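You operate a simulated robot arm through the tools that you are given. There is no shell and no other tool.

You are at the controls of a simulated robot arm. One attempt, no reset.

## Task
Put things in order on the top of the flask bench. At the end: the orange sample cup stands where the orange-banded mould stood; the orange-banded mould stands where the blue magnet stood; the beige core from the top of the flask bench stands where the orange sample cup stood; the blue magnet is on the silver cast plate; whatever was shut is shut again. Leave all else as you found it, and nothing knocked over.

The check looks at the end state, three seconds after you hand in, the way a careful person would. Anything else that was tipped, shoved, dropped, spilled or broken makes it a failure.

## Robot
A 6-joint arm with a two-finger parallel gripper, fixed in place. Base frame: the origin is at the foot of the arm, x ahead of it, y to its left, z up; the work surface is at about z = 0. Lengths are in cm, angles in degrees, forces in N, time in s.
With the tool pointing down near the work surface it reaches from about 14 to 58 cm from the base axis. Its first joint turns from -66.0 to 66.0 degrees. Payload 2.1 kg.
Tool frame: the origin (TCP) lies between the finger pads and is the grasp point; the fingertips stand 3 cm ahead of it; z points along the fingers, y is the line along which they close. The gripper opens to 9.4 cm. The fingers are 2.8 cm wide and 1 cm thick; the gripper's body (5 by 9.6 cm) begins 5.5 cm behind the TCP.
Orientation is told as [roll, pitch, yaw] about the base's x, y, z axes, in that order, counted from this pose: with the fingers straight down and closing along the base's y, the tool's x points along the base's -x, its y along +y and its z along -z.

## Interface
- The arm moves only by the tool send_rows. Its argument "moves" is a list of rows, each a list of 6 numbers: the shift along the base's x, y, z in cm, then the turn, a rotation vector about the base's x, y, z in degrees. In form: [[tx, ty, tz, wx, wy, wz], ...]. A call has 1 to 20 rows; each row is the pose to reach, as a shift and turn from the pose commanded when the call began. "fingers" is the closure, from 0 (fully open) to 1 (shut), set as the call begins (left out, the last holds). Rows are played at 5 a second. More than 5 cm and 8.6 degrees between two rows, or a gripper value outside its range, and nothing of the call is played. Where a pose cannot be reached the arm comes as near as it can. A force on the tool above 40 N (or 10 N above the force at the start of the call, whichever is more), or a blocked arm, ends the call early, and 0.2 s more pass. The fingers move at their own pace (about 7.2 cm/s each) and stop on an object; they squeeze with about 42 N. The grip force told is the motor's: it shows also when the fingers shut on nothing. Time passes only in rows, and 0.2 s behind the last, so rows that repeat a pose let the fingers close. It gives the time, the measured TCP pose, the force on the tool (base axes), the opening and the grip force at its end, in the units of the frame above (readings bear some noise), with the torque about the TCP (base axes, N m) and any sound that the robot's microphone picked up.
- Cameras (640 x 400 px; columns grow to the right, rows downward): "scene" is fixed at [7.07, -38.51, 48.52]; the picture's right is [0.61, -0.79, 0.00], its down [-0.45, -0.35, -0.82] and it looks along [0.65, 0.50, -0.57] (base axes); focal length 214 px, centre (320, 200). "wrist" rides on the gripper at [7.6, 1.4, -10.2] in the tool frame; the picture's right is [-0.18, 0.98, 0.00], its down [-0.75, -0.14, -0.64] and it looks along [-0.63, -0.12, 0.77] (tool axes); focal length 243 px, centre (320, 200). There is no depth. A picture from a camera that has moved, and an enlarged one, comes with that camera's place and axes in the base frame and with its lens.
- get_image(camera): a new picture of that camera. No time passes.
- inspect(camera, box): a new picture of the part [left, top, right, bottom] of that camera's present view, enlarged. No time passes.
- job_done(): hands the job in; it is judged then, once.

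Nothing tells you positions but the pictures and the camera data. Unless the task says otherwise, let go and move clear before handing in.

The tools are called after "Call:" as name(argument=value, ...) on one line, values as JSON. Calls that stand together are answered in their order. send_rows: Moves the arm, as the interface text tells. Its arguments: {"type":"object","properties":{"moves":{"type":"array"},"fingers":{"type":"number"}},"required":["moves"]} The other tools are called the same way: get_image (camera) takes a picture; inspect (camera, box) takes an enlarged picture of a part of a camera's view; job_done () hands the job in.

At the start:

```text
time: 0.0
position: [35.29, -11.46, 35.62]
tcp_rot: [0.0, -0.2, 0.0]
ft_force: [-0.1, -0.3, 0.4]
ft_torque: [0.03, -0.02, 0.0]
width: 9.42
grasp_force: 0.1
```

scene: 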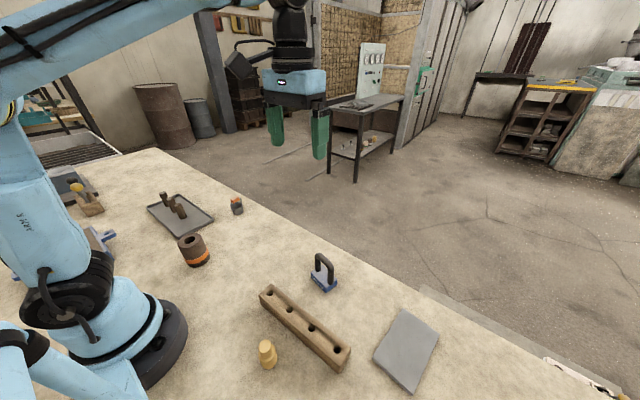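
wrist: 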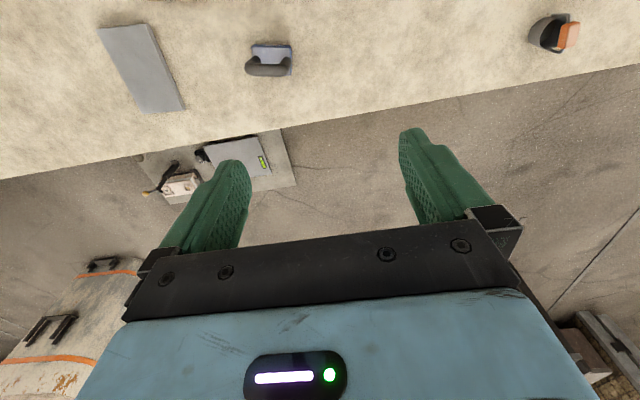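

I see the bench with a tray, an orange-banded mould, a small cup, a blue magnet, a beige core, a wooden rack and a grey plate. I'll look closer before planning any move.

Call:
inspect(camera="scene", box=[120, 160, 320, 285])

Call:
inspect(camera="scene", box=[240, 240, 450, 400])

Call:
inspect(camera="scene", box=[0, 150, 200, 275])

Call:
inspect(camera="wrist", box=[80, 0, 640, 120])

```text
3.20 times, centred on (220, 222) of scene
camera zoom: at [7.07, -38.51, 48.52], right [0.61, -0.79, 0.0], down [-0.45, -0.35, -0.82], along [0.65, 0.5, -0.57], focal length 686 px, centre (640, 128)
```

zoom: 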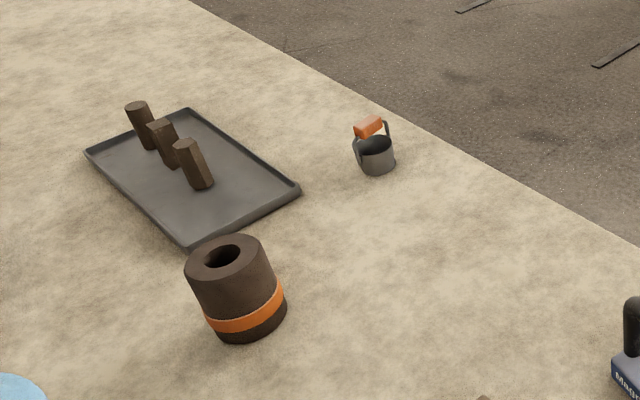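

```text
2.50 times, centred on (345, 320) of scene
camera zoom: at [7.07, -38.51, 48.52], right [0.61, -0.79, 0.0], down [-0.45, -0.35, -0.82], along [0.65, 0.5, -0.57], focal length 536 px, centre (258, -100)
```

zoom: 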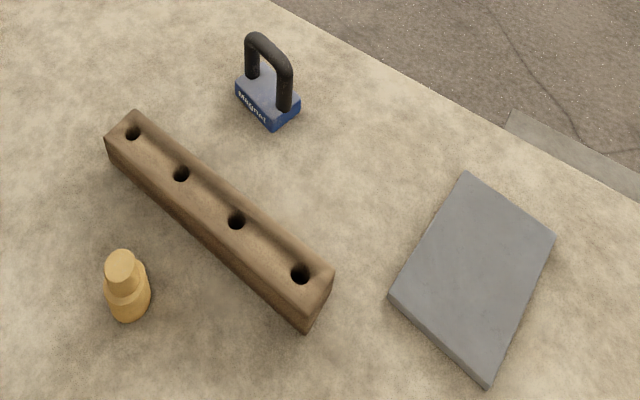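

```text
3.20 times, centred on (100, 212) of scene
camera zoom: at [7.07, -38.51, 48.52], right [0.61, -0.79, 0.0], down [-0.45, -0.35, -0.82], along [0.65, 0.5, -0.57], focal length 686 px, centre (1024, 160)
```

zoom: 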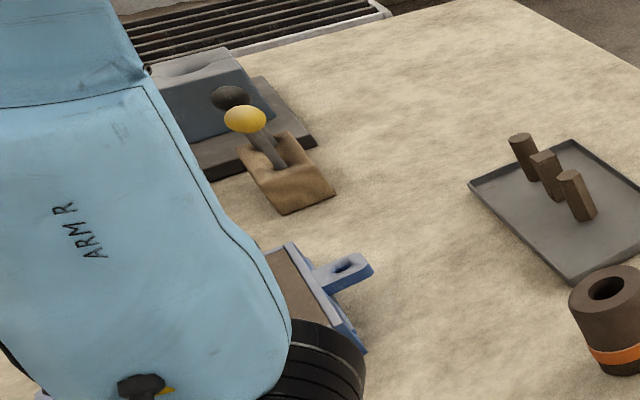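

```text
1.14 times, centred on (360, 60) of wrist
camera zoom: at [27.53, -10.21, 45.78], right [0.18, 0.98, 0.0], down [0.75, -0.14, 0.64], along [0.63, -0.12, -0.77], focal length 277 px, centre (274, 360)
```

zoom: 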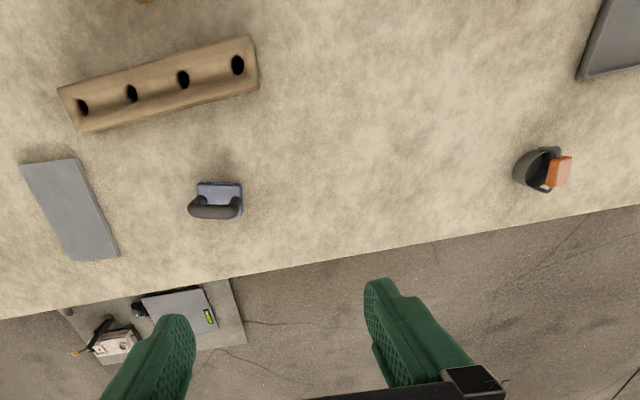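

The beige core stands near (14, -21), the magnet near (33, -20), the mould near (18, 13), the cup near (38, 23) and the grey plate near (31, -41). I'll lower the wrist camera over the magnet for a better fix.

Call:
send_rows(moves=[[-0.5, -2, -3.5, 0, 0, 0], [-1, -4, -7, 0, 0, 0], [-1.4, -6, -10.5, 0, 0, 0], [-1.8, -8.2, -13.6, 0, 0, 0], [-1.8, -8.2, -13.6, 0, 0, 0]], fingers=0)

Call:
get_image(camera="wrist")

Call:
get_image(camera="scene")

```text
time: 1.2
position: [33.29, -19.54, 22.2]
tcp_rot: [-0.1, -0.1, 0.1]
ft_force: [-0.2, 0.9, 0.2]
ft_torque: [0.02, 0.01, -0.02]
width: 9.39
grasp_force: 0.0
```

```text
taken
camera wrist: at [25.64, -18.16, 32.35], right [0.18, 0.98, 0.0], down [0.75, -0.14, 0.64], along [0.63, -0.12, -0.77], focal length 243 px, centre (320, 200)
```

wrist: 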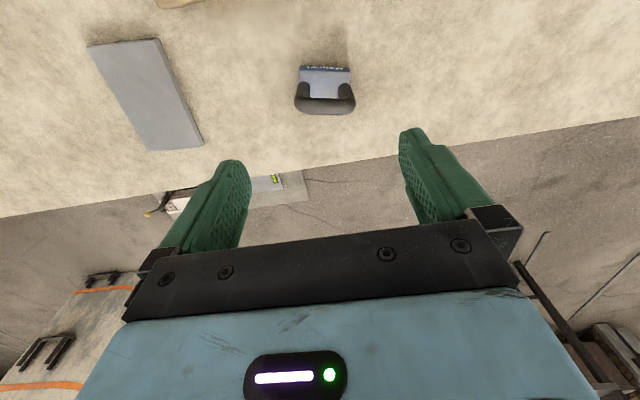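

```text
taken
```

scene: 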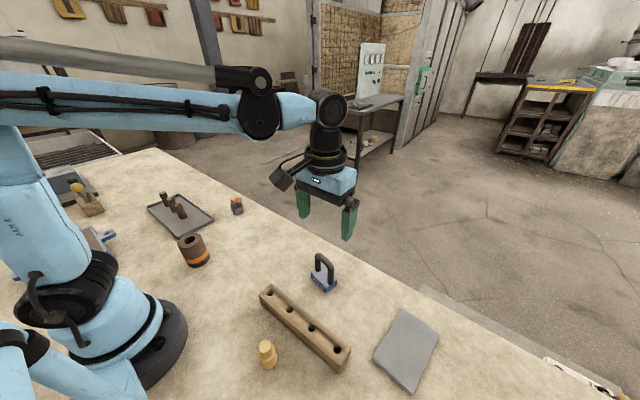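

The gripper hovers near the magnet with fingers open. I'll enlarge the magnet and plate in the wrist view to get their orientation.

Call:
inspect(camera="wrist", box=[250, 30, 410, 130])

Call:
inspect(camera="wrist", box=[60, 20, 260, 145])

Call:
inspect(camera="scene", box=[280, 230, 376, 290])

```text
4.00 times, centred on (330, 80) of wrist
camera zoom: at [25.64, -18.16, 32.35], right [0.18, 0.98, 0.0], down [0.75, -0.14, 0.64], along [0.63, -0.12, -0.77], focal length 970 px, centre (280, 680)
```

zoom: 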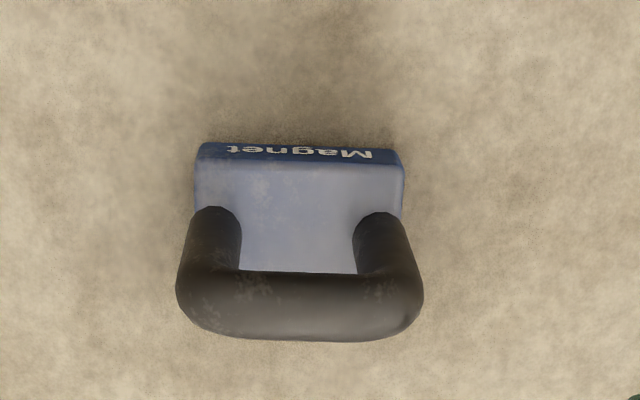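

```text
3.20 times, centred on (160, 82) of wrist
camera zoom: at [25.64, -18.16, 32.35], right [0.18, 0.98, 0.0], down [0.75, -0.14, 0.64], along [0.63, -0.12, -0.77], focal length 776 px, centre (832, 576)
```

zoom: 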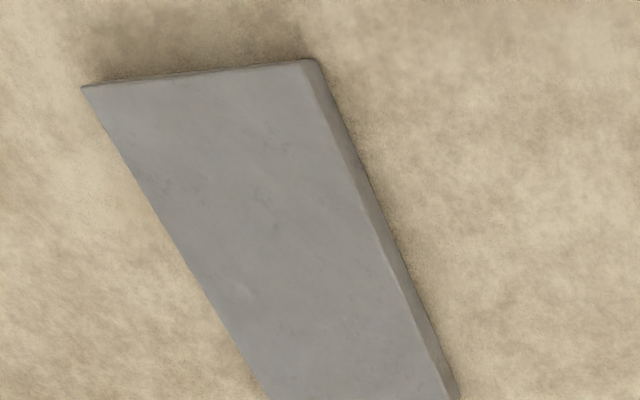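

```text
6.67 times, centred on (328, 260) of scene
camera zoom: at [7.07, -38.51, 48.52], right [0.61, -0.79, 0.0], down [-0.45, -0.35, -0.82], along [0.65, 0.5, -0.57], focal length 1430 px, centre (267, -200)
```

zoom: 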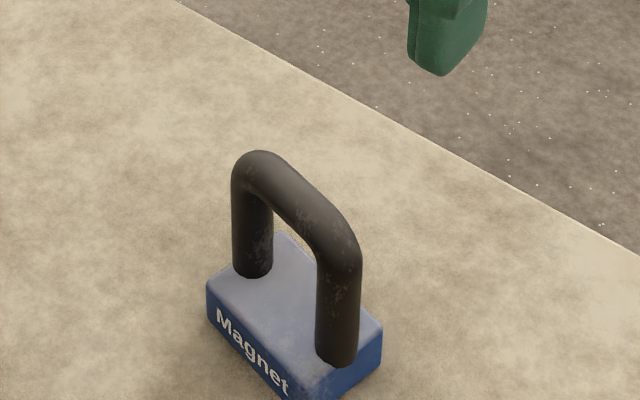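

The magnet's centre is about (34.0, -19.15), its handle bar lies along y turned by -12°, and the top of the bar is about 8.5 cm up. I'll move over it and turn to match the handle.

Call:
send_rows(moves=[[0.3, 0.2, -2, 0, 0, -6], [0.6, 0.45, -5, 0, 0, -12], [0.6, 0.45, -8, 0, 0, -12], [0.6, 0.45, -8, 0, 0, -12]], fingers=0)

Call:
get_image(camera="wrist")

Call:
inspect(camera="scene", box=[256, 180, 416, 300])

```text
time: 2.2
position: [33.95, -19.07, 14.22]
tcp_rot: [0.1, 0.0, -12.0]
ft_force: [-0.2, 0.5, -0.2]
ft_torque: [0.0, -0.01, -0.01]
width: 9.4
grasp_force: 0.0
```

```text
taken
camera wrist: at [26.68, -16.28, 24.27], right [0.38, 0.92, 0.0], down [0.71, -0.29, 0.64], along [0.59, -0.25, -0.77], focal length 243 px, centre (320, 200)
```

wrist: 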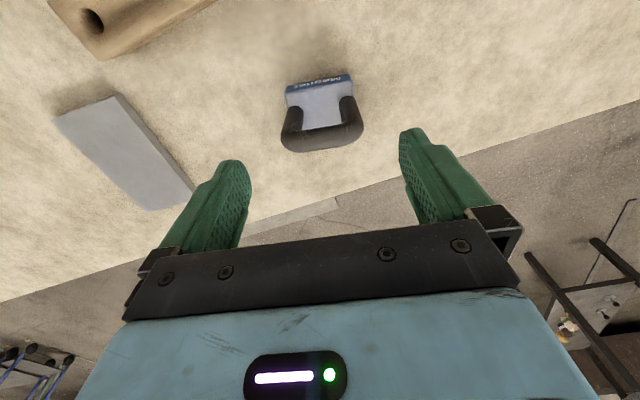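

```text
3.33 times, centred on (336, 240) of scene
camera zoom: at [7.07, -38.51, 48.52], right [0.61, -0.79, 0.0], down [-0.45, -0.35, -0.82], along [0.65, 0.5, -0.57], focal length 715 px, centre (267, 67)
```

zoom: 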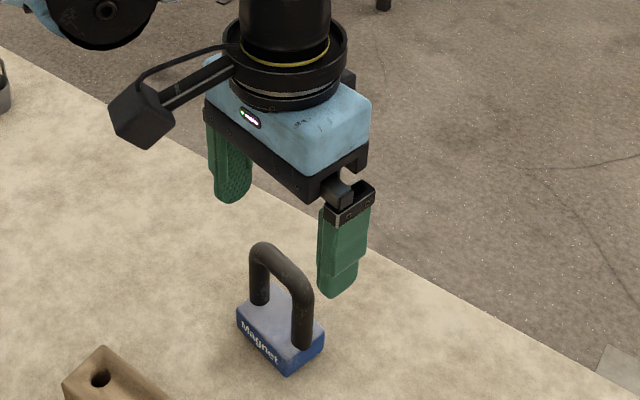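

The gripper is turned and hovering over the magnet. I'll check the alignment in an enlarged wrist picture.

Call:
inspect(camera="wrist", box=[240, 50, 400, 150])

```text
4.00 times, centred on (320, 100) of wrist
camera zoom: at [26.68, -16.28, 24.27], right [0.38, 0.92, 0.0], down [0.71, -0.29, 0.64], along [0.59, -0.25, -0.77], focal length 970 px, centre (320, 600)
```

zoom: 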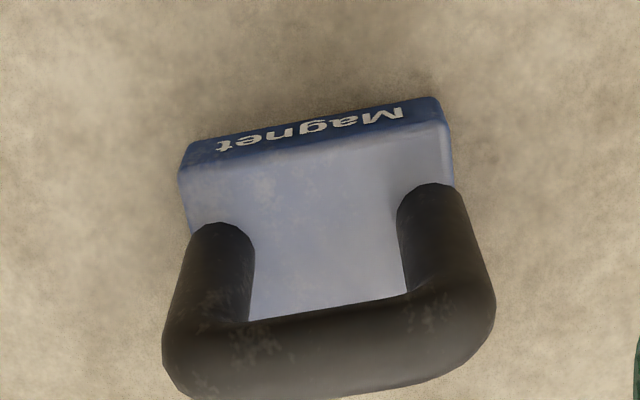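

The handle lines up with the closing line; centre measured at about (33.9, -19.3). I'll descend around the handle legs, stopping with the fingertips above the magnet's base, and close.

Call:
send_rows(moves=[[0, -0.2, -3, 0, 0, 0], [0, -0.2, -6, 0, 0, 0], [0, -0.2, -8, 0, 0, 0], [0, -0.2, -8, 0, 0, 0]], fingers=0)

Call:
get_image(camera="wrist")

Call:
inspect(camera="scene", box=[256, 180, 416, 300])

```text
time: 3.2
position: [33.9, -19.45, 6.16]
tcp_rot: [0.0, -0.1, -11.9]
ft_force: [-0.3, -0.6, -0.2]
ft_torque: [-0.01, 0.01, 0.01]
width: 9.42
grasp_force: 0.1
```

```text
taken
camera wrist: at [26.74, -16.64, 16.3], right [0.38, 0.92, 0.0], down [0.71, -0.29, 0.64], along [0.59, -0.25, -0.77], focal length 243 px, centre (320, 200)
```

wrist: 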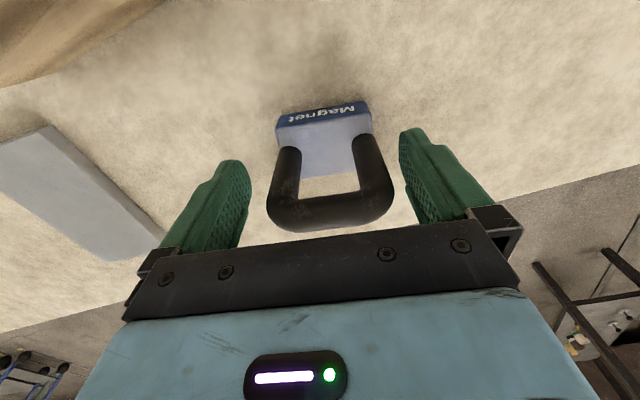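

```text
3.33 times, centred on (336, 240) of scene
camera zoom: at [7.07, -38.51, 48.52], right [0.61, -0.79, 0.0], down [-0.45, -0.35, -0.82], along [0.65, 0.5, -0.57], focal length 715 px, centre (267, 67)
```

zoom: 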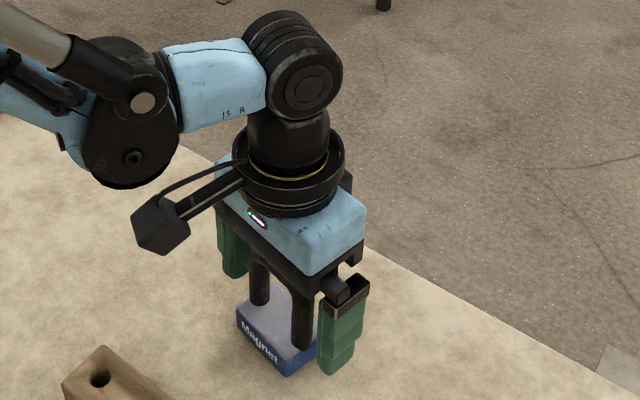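

The handle stands between the fingers with room on both sides and the fingertips are above the base block. I close now.

Call:
send_rows(moves=[[0, 0, 0, 0, 0, 0], [0, 0, 0, 0, 0, 0], [0, 0, 0, 0, 0, 0], [0, 0, 0, 0, 0, 0]], fingers=1)

Call:
get_image(camera="wrist")

```text
time: 4.2
position: [33.96, -19.49, 6.12]
tcp_rot: [-0.1, -0.1, -11.9]
ft_force: [0.3, 0.5, 0.0]
ft_torque: [-0.04, 0.01, -0.02]
width: 6.28
grasp_force: 41.4
```

```text
taken
camera wrist: at [26.74, -16.64, 16.33], right [0.38, 0.92, 0.0], down [0.71, -0.29, 0.64], along [0.59, -0.25, -0.77], focal length 243 px, centre (320, 200)
```

wrist: 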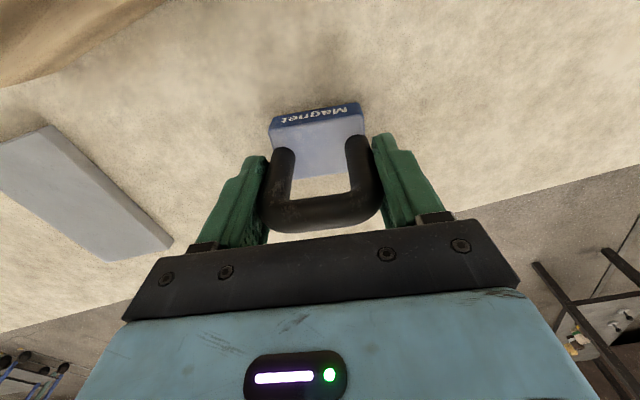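

Gripped at 6.3 cm opening with 41 N; the magnet stood at about (33.95, -19.15). I lift it straight up and check the load before carrying.

Call:
send_rows(moves=[[0, 0, 1.5, 0, 0, 0], [0, 0, 4, 0, 0, 0], [0, 0, 7, 0, 0, 0], [0, 0, 9, 0, 0, 0], [0, 0, 9, 0, 0, 0]])

Call:
get_image(camera="wrist")

Call:
get_image(camera="scene")

```text
time: 5.4
position: [33.99, -19.59, 15.34]
tcp_rot: [-0.1, -0.1, -11.9]
ft_force: [0.3, -0.9, -3.4]
ft_torque: [-0.01, -0.01, -0.02]
width: 6.25
grasp_force: 41.5
```

```text
taken
camera wrist: at [26.69, -16.6, 25.39], right [0.38, 0.92, 0.0], down [0.71, -0.29, 0.64], along [0.59, -0.25, -0.77], focal length 243 px, centre (320, 200)
```

wrist: 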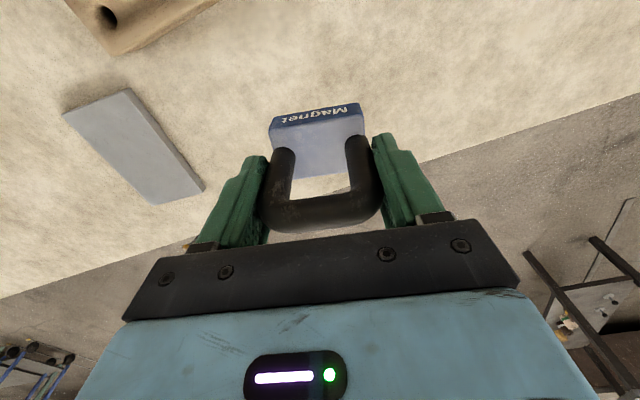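

```text
taken
```

scene: 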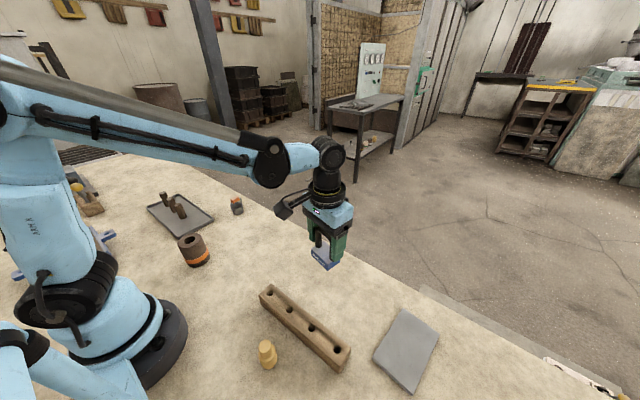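

The magnet hangs level in the grip. The plate's centre is about (31.9, -40.8), turned about -5.5°, so I carry the magnet over it at height.

Call:
send_rows(moves=[[-0.3, -3, 0, 0, 0, 1], [-0.7, -7, 0, 0, 0, 2], [-1.1, -11, 0, 0, 0, 3.5], [-1.5, -15, 0, 0, 0, 5], [-1.9, -19, 0, 0, 0, 6], [-2.1, -21.35, 0, 0, 0, 6.5], [-2.1, -21.35, 0, 0, 0, 6.5], [-2.1, -21.35, 0, 0, 0, 6.5]])

Call:
get_image(camera="wrist")

Call:
inspect(camera="scene", box=[320, 220, 512, 340])

Call:
get_image(camera="scene")

```text
time: 7.2
position: [31.91, -41.03, 14.94]
tcp_rot: [0.0, -0.2, -5.4]
ft_force: [-0.1, -0.8, -2.4]
ft_torque: [0.01, 0.03, 0.03]
width: 6.24
grasp_force: 42.1
```

```text
taken
camera wrist: at [24.46, -38.84, 25.21], right [0.28, 0.96, 0.0], down [0.74, -0.21, 0.64], along [0.62, -0.18, -0.77], focal length 243 px, centre (320, 200)
```

wrist: 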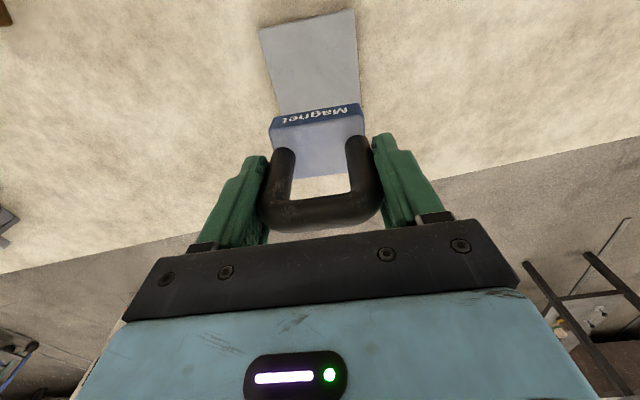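

```text
3.33 times, centred on (416, 280) of scene
camera zoom: at [7.07, -38.51, 48.52], right [0.61, -0.79, 0.0], down [-0.45, -0.35, -0.82], along [0.65, 0.5, -0.57], focal length 715 px, centre (0, -67)
```

zoom: 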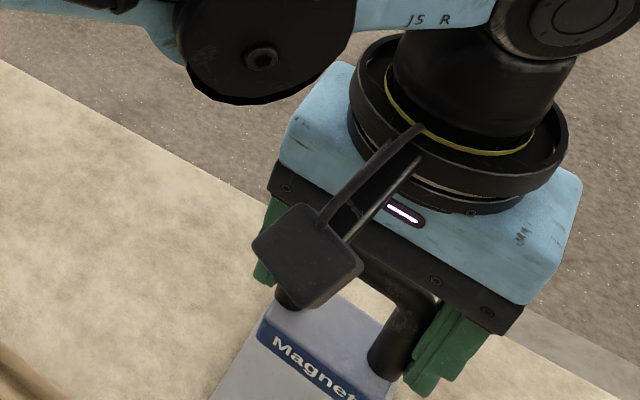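

```text
taken
```

scene: 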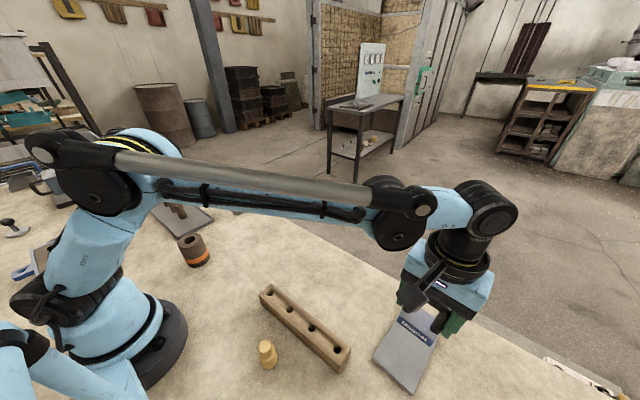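

The plate is right below, with its centre at about (31.7, -41.1). I lower the magnet to just above the plate.

Call:
send_rows(moves=[[-0.1, -0.1, -2.5, 0, 0, 0], [-0.1, -0.15, -5, 0, 0, 0], [-0.1, -0.15, -6.5, 0, 0, 0], [-0.1, -0.15, -7.2, 0, 0, 0], [-0.1, -0.15, -7.2, 0, 0, 0]])

Call:
get_image(camera="wrist")

Call:
inspect(camera="scene", box=[352, 280, 480, 400])

```text
time: 8.4
position: [31.84, -40.9, 7.86]
tcp_rot: [0.0, -0.1, -5.4]
ft_force: [0.8, -0.2, -3.0]
ft_torque: [0.01, 0.02, 0.0]
width: 6.23
grasp_force: 42.1
```

```text
taken
camera wrist: at [24.36, -38.95, 17.96], right [0.28, 0.96, 0.0], down [0.74, -0.21, 0.64], along [0.62, -0.18, -0.77], focal length 243 px, centre (320, 200)
```

wrist: 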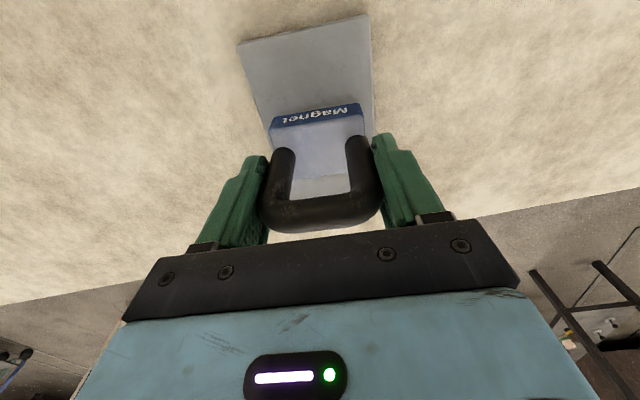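

```text
3.33 times, centred on (416, 340) of scene
camera zoom: at [7.07, -38.51, 48.52], right [0.61, -0.79, 0.0], down [-0.45, -0.35, -0.82], along [0.65, 0.5, -0.57], focal length 715 px, centre (0, -267)
```

zoom: 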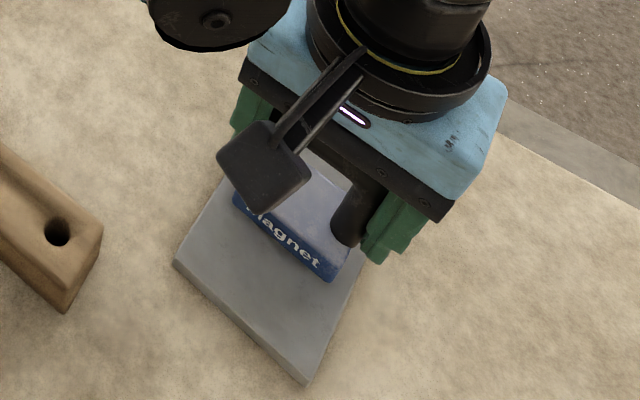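

The magnet is centred over the plate, its bottom a little under 1 cm above it. I lower in small steps and watch the force.

Call:
send_rows(moves=[[0, 0, -0.25, 0, 0, 0], [0, 0, -0.4, 0, 0, 0], [0, 0, -0.5, 0, 0, 0], [0, 0, -0.5, 0, 0, 0]])

```text
time: 9.4
position: [31.95, -41.07, 7.34]
tcp_rot: [0.0, 0.0, -5.3]
ft_force: [-1.4, 0.4, 2.2]
ft_torque: [-0.13, -0.04, 0.0]
width: 6.24
grasp_force: 41.9
```

The load went from hanging (-3.4 N) to pressing (+2 N), so the magnet rests on the plate. I make one tiny step more to seat it flat, then check.

Call:
send_rows(moves=[[0, 0, -0.06, 0, 0, 0], [0, 0, -0.06, 0, 0, 0]])

Call:
inspect(camera="wrist", box=[210, 0, 410, 125])

```text
time: 10.0
position: [31.85, -40.89, 7.44]
tcp_rot: [0.1, -0.1, -5.4]
ft_force: [0.6, 4.5, 25.0]
ft_torque: [-0.57, 0.05, 0.01]
width: 6.27
grasp_force: 41.8
```

```text
3.20 times, centred on (310, 62) of wrist
camera zoom: at [24.38, -38.94, 17.52], right [0.28, 0.96, 0.0], down [0.74, -0.21, 0.64], along [0.62, -0.18, -0.77], focal length 776 px, centre (352, 640)
```

zoom: 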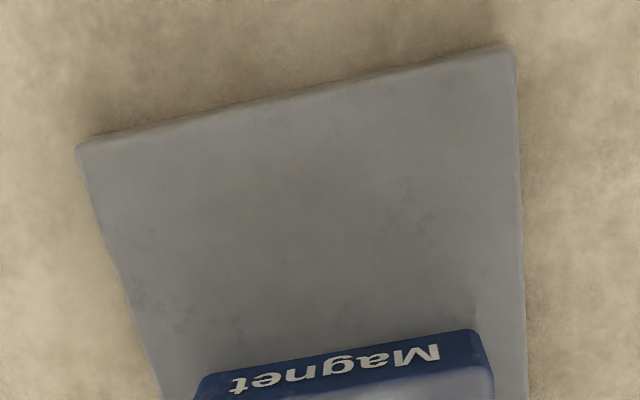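

Seated firmly (25 N), so I ease back by the same small step and then open.

Call:
send_rows(moves=[[0, 0, 0.06, 0, 0, 0], [0, 0, 0.06, 0, 0, 0]])

Call:
send_rows(moves=[[0, 0, 0, 0, 0, 0], [0, 0, 0, 0, 0, 0], [0, 0, 0, 0, 0, 0]], fingers=0)

Call:
get_image(camera="wrist")

```text
time: 10.6
position: [31.94, -41.11, 7.29]
tcp_rot: [0.1, -0.1, -5.3]
ft_force: [0.9, 4.6, 21.6]
ft_torque: [-0.44, 0.0, 0.01]
width: 6.27
grasp_force: 41.8
```

```text
time: 11.4
position: [31.93, -40.92, 7.31]
tcp_rot: [0.1, -0.1, -5.5]
ft_force: [-0.1, -0.2, 0.2]
ft_torque: [0.02, 0.04, -0.02]
width: 9.39
grasp_force: 0.0
```

```text
taken
camera wrist: at [24.38, -38.94, 17.49], right [0.28, 0.96, 0.0], down [0.74, -0.21, 0.64], along [0.62, -0.18, -0.77], focal length 243 px, centre (320, 200)
```

wrist: 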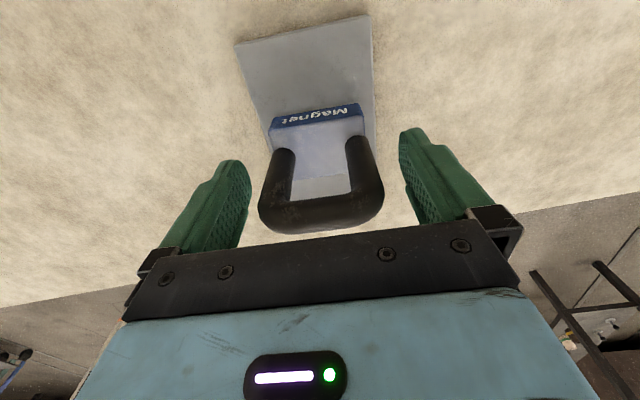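

The magnet stands on the plate, released. I rise straight up and check the scene.

Call:
send_rows(moves=[[0, 0, 2, 0, 0, 0], [0, 0, 5, 0, 0, 0], [0, 0, 9, 0, 0, 0], [0, 0, 13, 0, 0, 2], [0, 0, 15, 0, 0, 5.4], [0, 4, 15, 0, 0, 5.4], [0, 8, 15, 0, 0, 5.4]])

Call:
get_image(camera="scene")

Call:
get_image(camera="wrist")

```text
time: 13.0
position: [31.86, -33.03, 22.53]
tcp_rot: [0.1, -0.1, 0.1]
ft_force: [-0.4, 0.2, -0.1]
ft_torque: [0.0, 0.03, -0.03]
width: 9.39
grasp_force: 0.1
```

```text
taken
```

scene: 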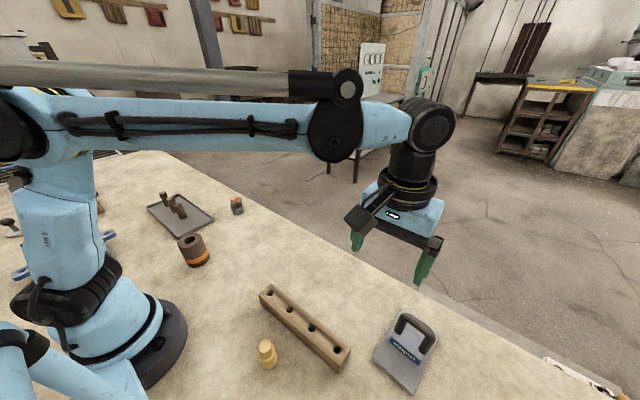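

```text
taken
camera wrist: at [24.14, -31.66, 32.68], right [0.18, 0.98, 0.0], down [0.75, -0.14, 0.64], along [0.63, -0.12, -0.77], focal length 243 px, centre (320, 200)
```

wrist: 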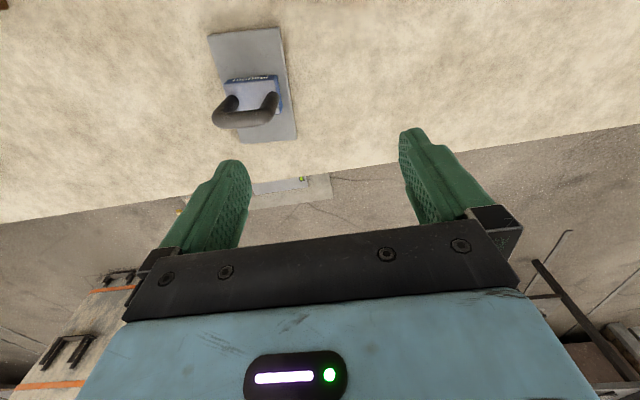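

The magnet stands on the plate and all else is untouched. Next I move over to the mould to look at it from above.

Call:
send_rows(moves=[[-1, 3.8, 0.3, 0, 0, 0], [-2, 7.6, 0.6, 0, 0, 0], [-3, 11.4, 1, 0, 0, 0], [-4, 15.2, 1.4, 0, 0, 0], [-5, 19, 1.8, 0, 0, 0], [-6, 22.8, 2.2, 0, 0, 0], [-7, 26.6, 2.6, 0, 0, 0], [-8, 30.4, 3, 0, 0, 0], [-9, 34.2, 3.3, 0, 0, 0], [-10, 38, 3.5, 0, 0, 0], [-11, 42, 3.5, 0, 0, 0], [-12, 46, 3.5, 0, 0, 0], [-12, 46, 3.5, 0, 0, 0]])

Call:
get_image(camera="wrist")

Call:
get_image(camera="scene")

```text
time: 15.8
position: [19.77, 12.93, 25.87]
tcp_rot: [0.0, -0.2, -0.2]
ft_force: [-0.4, 0.5, -0.5]
ft_torque: [0.01, 0.0, 0.02]
width: 9.4
grasp_force: 0.0
```

```text
taken
camera wrist: at [12.06, 14.23, 36.02], right [0.18, 0.98, 0.0], down [0.75, -0.14, 0.64], along [0.63, -0.12, -0.77], focal length 243 px, centre (320, 200)
```

wrist: 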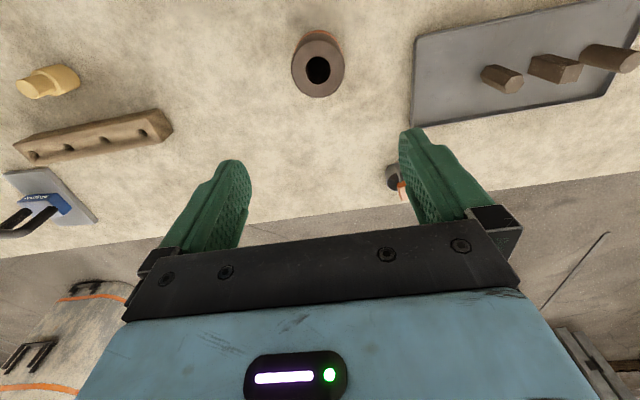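

```text
taken
```

scene: 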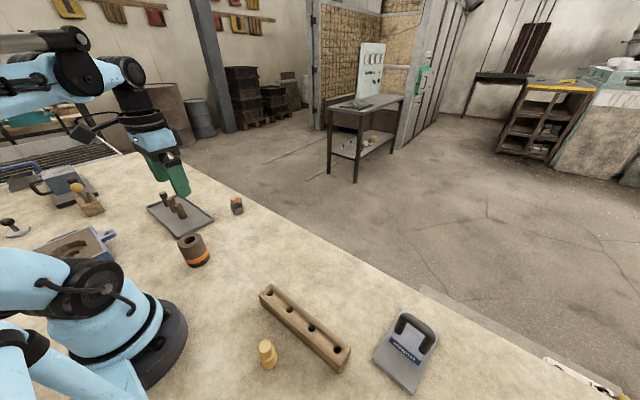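

I can now see the mould from above and the flask items at the left. I'll enlarge the mould and the region near the flask.

Call:
inspect(camera="wrist", box=[240, 0, 400, 100])

Call:
inspect(camera="scene", box=[0, 150, 240, 300])

Call:
inspect(camera="wrist", box=[0, 50, 200, 175])

Call:
inspect(camera="wrist", box=[360, 0, 640, 210])

```text
4.00 times, centred on (320, 50) of wrist
camera zoom: at [12.06, 14.23, 36.02], right [0.18, 0.98, 0.0], down [0.75, -0.14, 0.64], along [0.63, -0.12, -0.77], focal length 970 px, centre (320, 800)
```

zoom: 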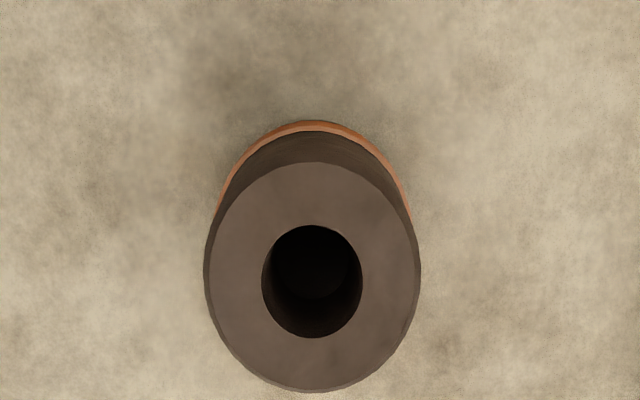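

```text
2.67 times, centred on (120, 225) of scene
camera zoom: at [7.07, -38.51, 48.52], right [0.61, -0.79, 0.0], down [-0.45, -0.35, -0.82], along [0.65, 0.5, -0.57], focal length 572 px, centre (853, 133)
```

zoom: 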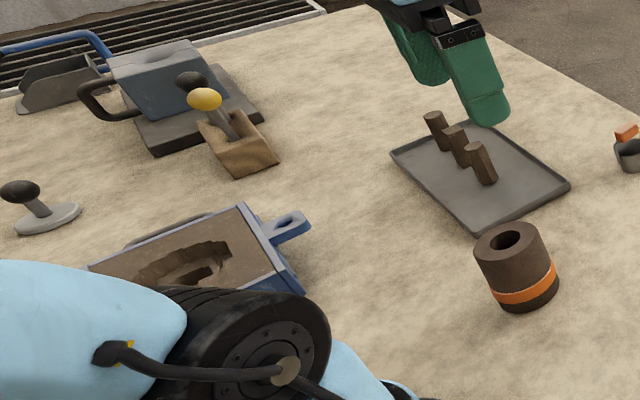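

```text
3.20 times, centred on (100, 112) of wrist
camera zoom: at [12.06, 14.23, 36.02], right [0.18, 0.98, 0.0], down [0.75, -0.14, 0.64], along [0.63, -0.12, -0.77], focal length 776 px, centre (1024, 480)
```

zoom: 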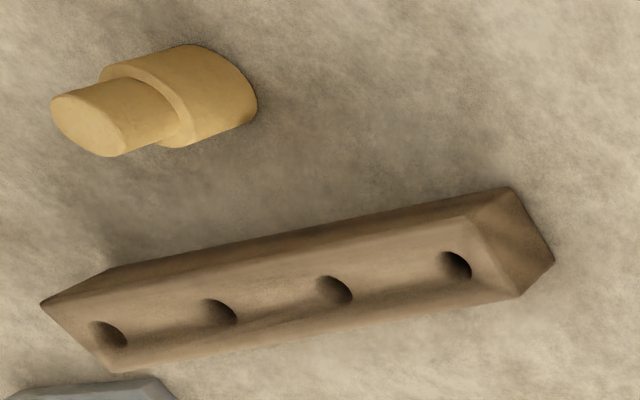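

```text
1.90 times, centred on (500, 105) of wrist
camera zoom: at [12.06, 14.23, 36.02], right [0.18, 0.98, 0.0], down [0.75, -0.14, 0.64], along [0.63, -0.12, -0.77], focal length 462 px, centre (-23, 381)
```

zoom: 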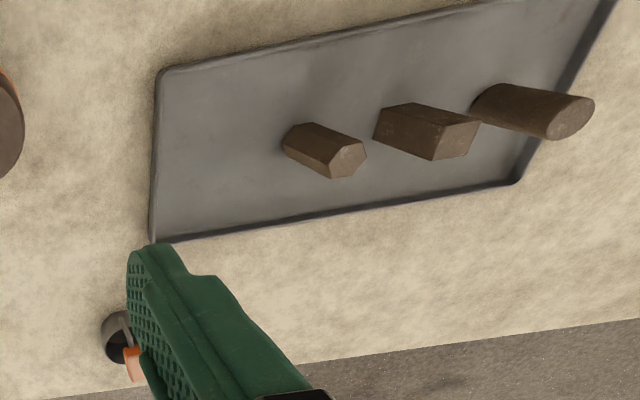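

The mould is about 5.7 cm across and 7.8 cm tall with its centre near (17.8, 12.9), and nothing is in the way around it. I descend to just above it to verify the alignment.

Call:
send_rows(moves=[[-1, 0, -3, 0, 0, 0], [-2, -0.1, -6, 0, 0, 0], [-2, -0.1, -9, 0, 0, 0], [-2, -0.1, -12, 0, 0, 0], [-2, -0.1, -12.5, 0, 0, 0], [-2, -0.1, -12.5, 0, 0, 0]])

Call:
get_image(camera="wrist")

Call:
inspect(camera="scene", box=[120, 140, 280, 280])

```text
time: 17.2
position: [17.75, 12.9, 13.48]
tcp_rot: [0.0, -0.1, 0.1]
ft_force: [0.2, -0.4, -0.9]
ft_torque: [0.03, 0.0, -0.01]
width: 9.39
grasp_force: 0.0
```

```text
taken
camera wrist: at [10.04, 14.28, 23.47], right [0.18, 0.98, 0.0], down [0.75, -0.14, 0.64], along [0.63, -0.12, -0.77], focal length 243 px, centre (320, 200)
```

wrist: 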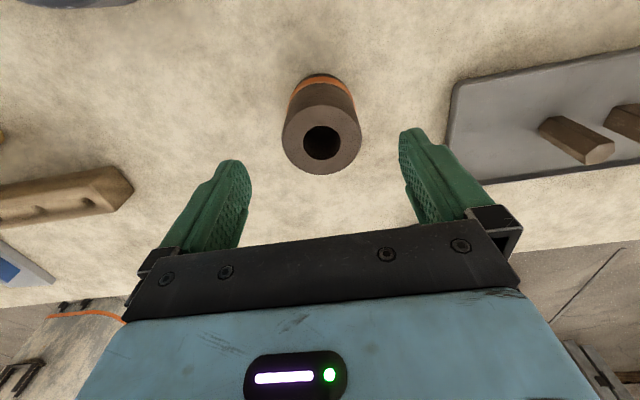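

```text
2.86 times, centred on (200, 210) of scene
camera zoom: at [7.07, -38.51, 48.52], right [0.61, -0.79, 0.0], down [-0.45, -0.35, -0.82], along [0.65, 0.5, -0.57], focal length 613 px, centre (663, 171)
```

zoom: 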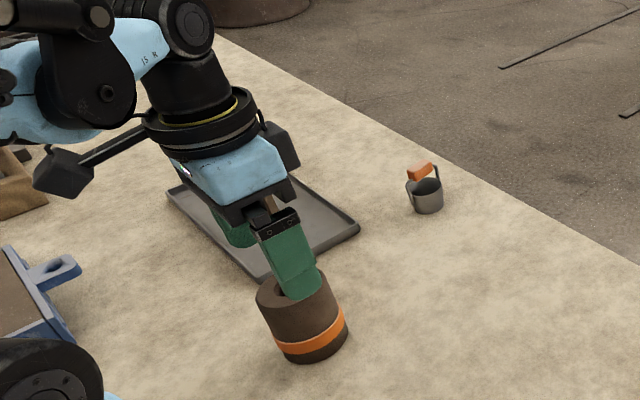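

The mould's top centre measures at (17.7, 12.95), right under the gripper. I descend around it to a TCP height of about 5 cm.

Call:
send_rows(moves=[[0, 0, -2.5, 0, 0, 0], [0, 0, -5, 0, 0, 0], [0, 0, -7.5, 0, 0, 0], [0, 0, -8.3, 0, 0, 0], [0, 0, -8.3, 0, 0, 0]])

Call:
get_image(camera="wrist")

Call:
inspect(camera="scene", box=[120, 160, 280, 300])

```text
time: 18.4
position: [17.73, 12.89, 5.0]
tcp_rot: [0.0, -0.1, 0.0]
ft_force: [0.5, -0.2, 0.6]
ft_torque: [-0.01, 0.0, 0.0]
width: 9.39
grasp_force: 0.1
```

```text
taken
camera wrist: at [10.07, 14.2, 15.1], right [0.18, 0.98, 0.0], down [0.75, -0.14, 0.64], along [0.63, -0.12, -0.77], focal length 243 px, centre (320, 200)
```

wrist: 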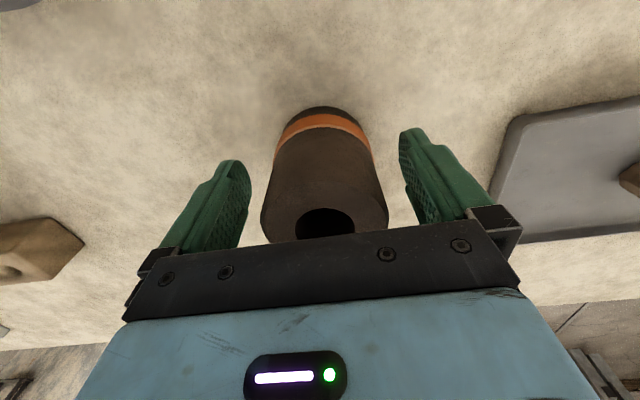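

```text
2.86 times, centred on (200, 230) of scene
camera zoom: at [7.07, -38.51, 48.52], right [0.61, -0.79, 0.0], down [-0.45, -0.35, -0.82], along [0.65, 0.5, -0.57], focal length 613 px, centre (663, 114)
```

zoom: 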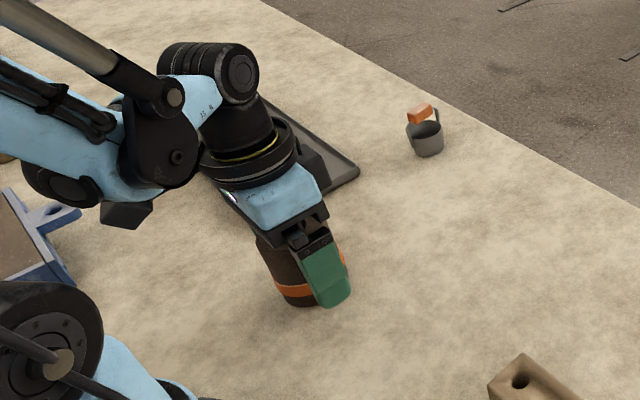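

The mould is between the fingers. I close and check the grip.

Call:
send_rows(moves=[[0, 0, 0, 0, 0, 0], [0, 0, 0, 0, 0, 0], [0, 0, 0, 0, 0, 0], [0, 0, 0, 0, 0, 0]], fingers=1)

Call:
get_image(camera="wrist")

```text
time: 19.4
position: [17.76, 12.96, 5.0]
tcp_rot: [0.0, -0.2, 0.0]
ft_force: [-1.0, 1.1, 0.1]
ft_torque: [0.0, 0.01, -0.02]
width: 5.83
grasp_force: 42.0
```

```text
taken
camera wrist: at [10.07, 14.2, 15.11], right [0.18, 0.98, 0.0], down [0.75, -0.14, 0.64], along [0.63, -0.12, -0.77], focal length 243 px, centre (320, 200)
```

wrist: 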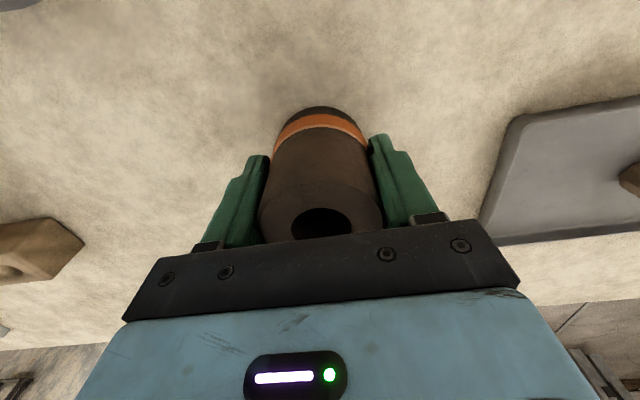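

Gripped at 5.8 cm with 42 N; the mould stood at about (17.75, 13.1). I lift it straight up.

Call:
send_rows(moves=[[0, 0, 1, 0, 0, 0], [0, 0, 3, 0, 0, 0], [0, 0, 6, 0, 0, 0], [0, 0, 9, 0, 0, 0], [0, 0, 11, 0, 0, 0], [0, 0, 11, 0, 0, 0]])

Call:
get_image(camera="wrist")

```text
time: 20.8
position: [17.8, 13.04, 16.07]
tcp_rot: [0.0, -0.1, 0.0]
ft_force: [0.4, 0.3, -2.3]
ft_torque: [0.03, 0.03, 0.01]
width: 5.85
grasp_force: 41.7
```

```text
taken
camera wrist: at [10.19, 14.43, 26.21], right [0.18, 0.98, 0.0], down [0.75, -0.14, 0.64], along [0.63, -0.12, -0.77], focal length 243 px, centre (320, 200)
```

wrist: 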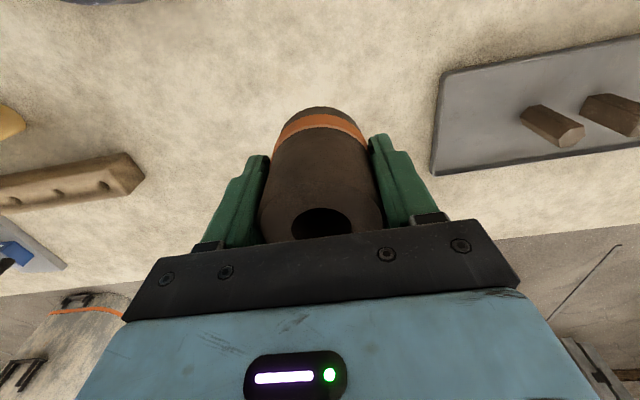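

The mould is held firmly and hangs upright. I carry it over to the magnet's old spot.

Call:
send_rows(moves=[[1.5, -3, 0, 0, 0, 0], [3.2, -6.4, 0, 0, 0, 0], [4.9, -9.8, 0, 0, 0, 0], [6.6, -13.2, 0, 0, 0, 0], [8.3, -16.6, 0, 0, 0, 0], [10, -20, 0, 0, 0, 0], [11.7, -23.4, 0, 0, 0, 0], [13.4, -26.8, 0, 0, 0, 0], [15, -30, 0, 0, 0, 0], [16.15, -32.1, 0, 0, 0, 0], [16.15, -32.1, 0, 0, 0, 0], [16.15, -32.1, 0, 0, 0, 0]])

Call:
get_image(camera="wrist")

Call:
get_image(camera="scene")

```text
time: 23.4
position: [34.0, -19.37, 16.14]
tcp_rot: [-0.1, -0.1, 0.0]
ft_force: [0.5, -0.3, -2.2]
ft_torque: [0.03, 0.03, 0.0]
width: 5.86
grasp_force: 41.2
```

```text
taken
camera wrist: at [26.26, -18.0, 26.29], right [0.18, 0.98, 0.0], down [0.75, -0.14, 0.64], along [0.63, -0.12, -0.77], focal length 243 px, centre (320, 200)
```

wrist: 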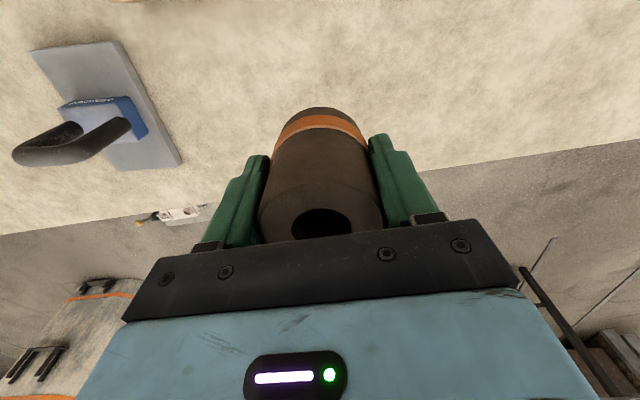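

```text
taken
```

scene: 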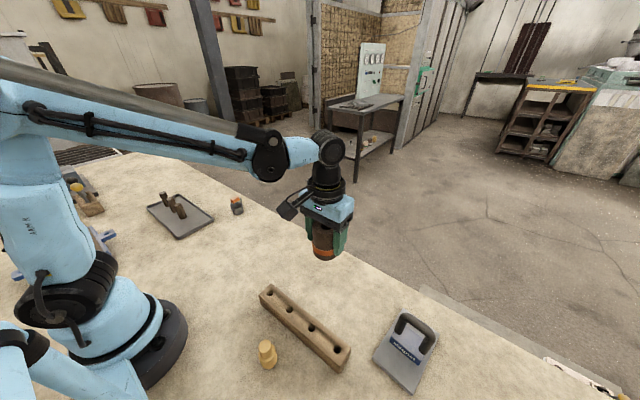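

The mould is over the spot; measurement says I'm 0.2 cm too far in -y, which I correct while lowering it to just above the bench.

Call:
send_rows(moves=[[0, 0.1, -3, 0, 0, 0], [0, 0.22, -6, 0, 0, 0], [0, 0.22, -8.5, 0, 0, 0], [0, 0.22, -10, 0, 0, 0], [0, 0.22, -10.6, 0, 0, 0], [0, 0.22, -10.6, 0, 0, 0]])

Call:
get_image(camera="wrist")

```text
time: 24.8
position: [33.93, -19.03, 5.6]
tcp_rot: [0.0, -0.1, 0.0]
ft_force: [-0.2, -0.1, -2.7]
ft_torque: [0.02, 0.0, 0.01]
width: 5.81
grasp_force: 42.2
```

```text
taken
camera wrist: at [26.21, -17.72, 15.67], right [0.18, 0.98, 0.0], down [0.75, -0.14, 0.64], along [0.63, -0.12, -0.77], focal length 243 px, centre (320, 200)
```

wrist: 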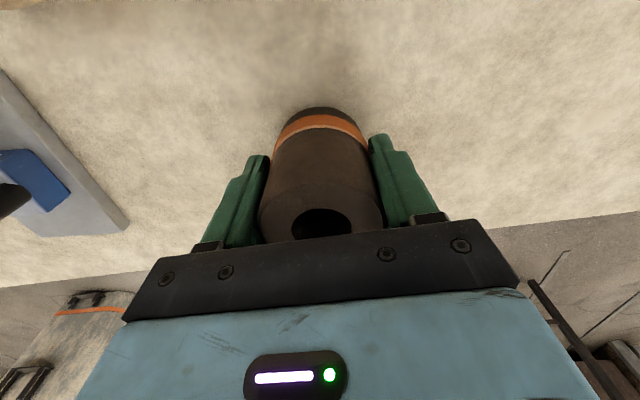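

The mould hangs about half a centimetre over the bench at the magnet's old spot. I lower in small steps until the load is taken up.

Call:
send_rows(moves=[[0, 0, -0.15, 0, 0, 0], [0, 0, -0.3, 0, 0, 0], [0, 0, -0.3, 0, 0, 0]])

Call:
send_rows(moves=[[0, 0, -0.08, 0, 0, 0], [0, 0, -0.08, 0, 0, 0]])

```text
time: 25.6
position: [33.79, -19.02, 5.31]
tcp_rot: [0.0, 0.0, 0.0]
ft_force: [1.0, 0.2, -3.0]
ft_torque: [-0.01, -0.02, 0.0]
width: 5.85
grasp_force: 41.6
```

```text
time: 26.2
position: [33.9, -18.96, 5.02]
tcp_rot: [0.0, -0.1, 0.0]
ft_force: [0.2, -0.2, -2.9]
ft_torque: [0.01, 0.03, 0.0]
width: 5.83
grasp_force: 42.6
```

Call:
send_rows(moves=[[0, 0, -0.06, 0, 0, 0], [0, 0, -0.06, 0, 0, 0]])

```text
time: 26.8
position: [33.73, -18.99, 5.01]
tcp_rot: [-0.1, 0.0, 0.0]
ft_force: [1.1, -0.1, -2.1]
ft_torque: [0.02, 0.0, 0.03]
width: 5.88
grasp_force: 42.4
```

The load of about 2.5 N still hangs in the grip, so the bottom hasn't quite touched yet. I go down by another small step.

Call:
send_rows(moves=[[0, 0, -0.05, 0, 0, 0], [0, 0, -0.05, 0, 0, 0]])

```text
time: 27.4
position: [33.96, -18.99, 5.03]
tcp_rot: [0.0, -0.1, 0.0]
ft_force: [0.9, -0.4, -2.8]
ft_torque: [0.03, 0.01, -0.02]
width: 5.87
grasp_force: 41.8
```

Still hanging freely, so the bench is slightly lower than my command here. I take another small step.

Call:
send_rows(moves=[[0, 0, -0.06, 0, 0, 0], [0, 0, -0.06, 0, 0, 0]])

```text
time: 28.0
position: [34.05, -18.98, 4.89]
tcp_rot: [0.0, -0.2, 0.0]
ft_force: [2.4, -3.0, 24.0]
ft_torque: [-0.01, -0.22, -0.14]
width: 5.84
grasp_force: 41.9
```

The mould has touched down (24 N), so I ease back a hair and open the fingers.

Call:
send_rows(moves=[[0, 0, 0.05, 0, 0, 0], [0, 0, 0.05, 0, 0, 0]])

Call:
send_rows(moves=[[0, 0, 0, 0, 0, 0], [0, 0, 0, 0, 0, 0], [0, 0, 0, 0, 0, 0]], fingers=0)

Call:
get_image(camera="wrist")

```text
time: 28.6
position: [33.99, -19.06, 4.87]
tcp_rot: [0.0, -0.3, 0.0]
ft_force: [3.0, -0.8, 21.2]
ft_torque: [-0.17, -0.39, -0.01]
width: 5.83
grasp_force: 41.5
```

```text
time: 29.4
position: [33.96, -19.01, 4.95]
tcp_rot: [0.1, 0.0, -0.1]
ft_force: [-0.4, -1.2, 0.3]
ft_torque: [0.01, -0.03, -0.02]
width: 9.39
grasp_force: 0.1
```

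```text
taken
camera wrist: at [26.31, -17.65, 15.02], right [0.18, 0.98, 0.0], down [0.75, -0.14, 0.64], along [0.63, -0.12, -0.77], focal length 243 px, centre (320, 200)
```

wrist: 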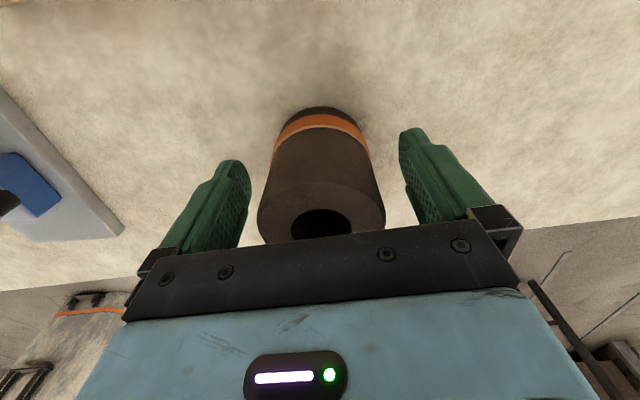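

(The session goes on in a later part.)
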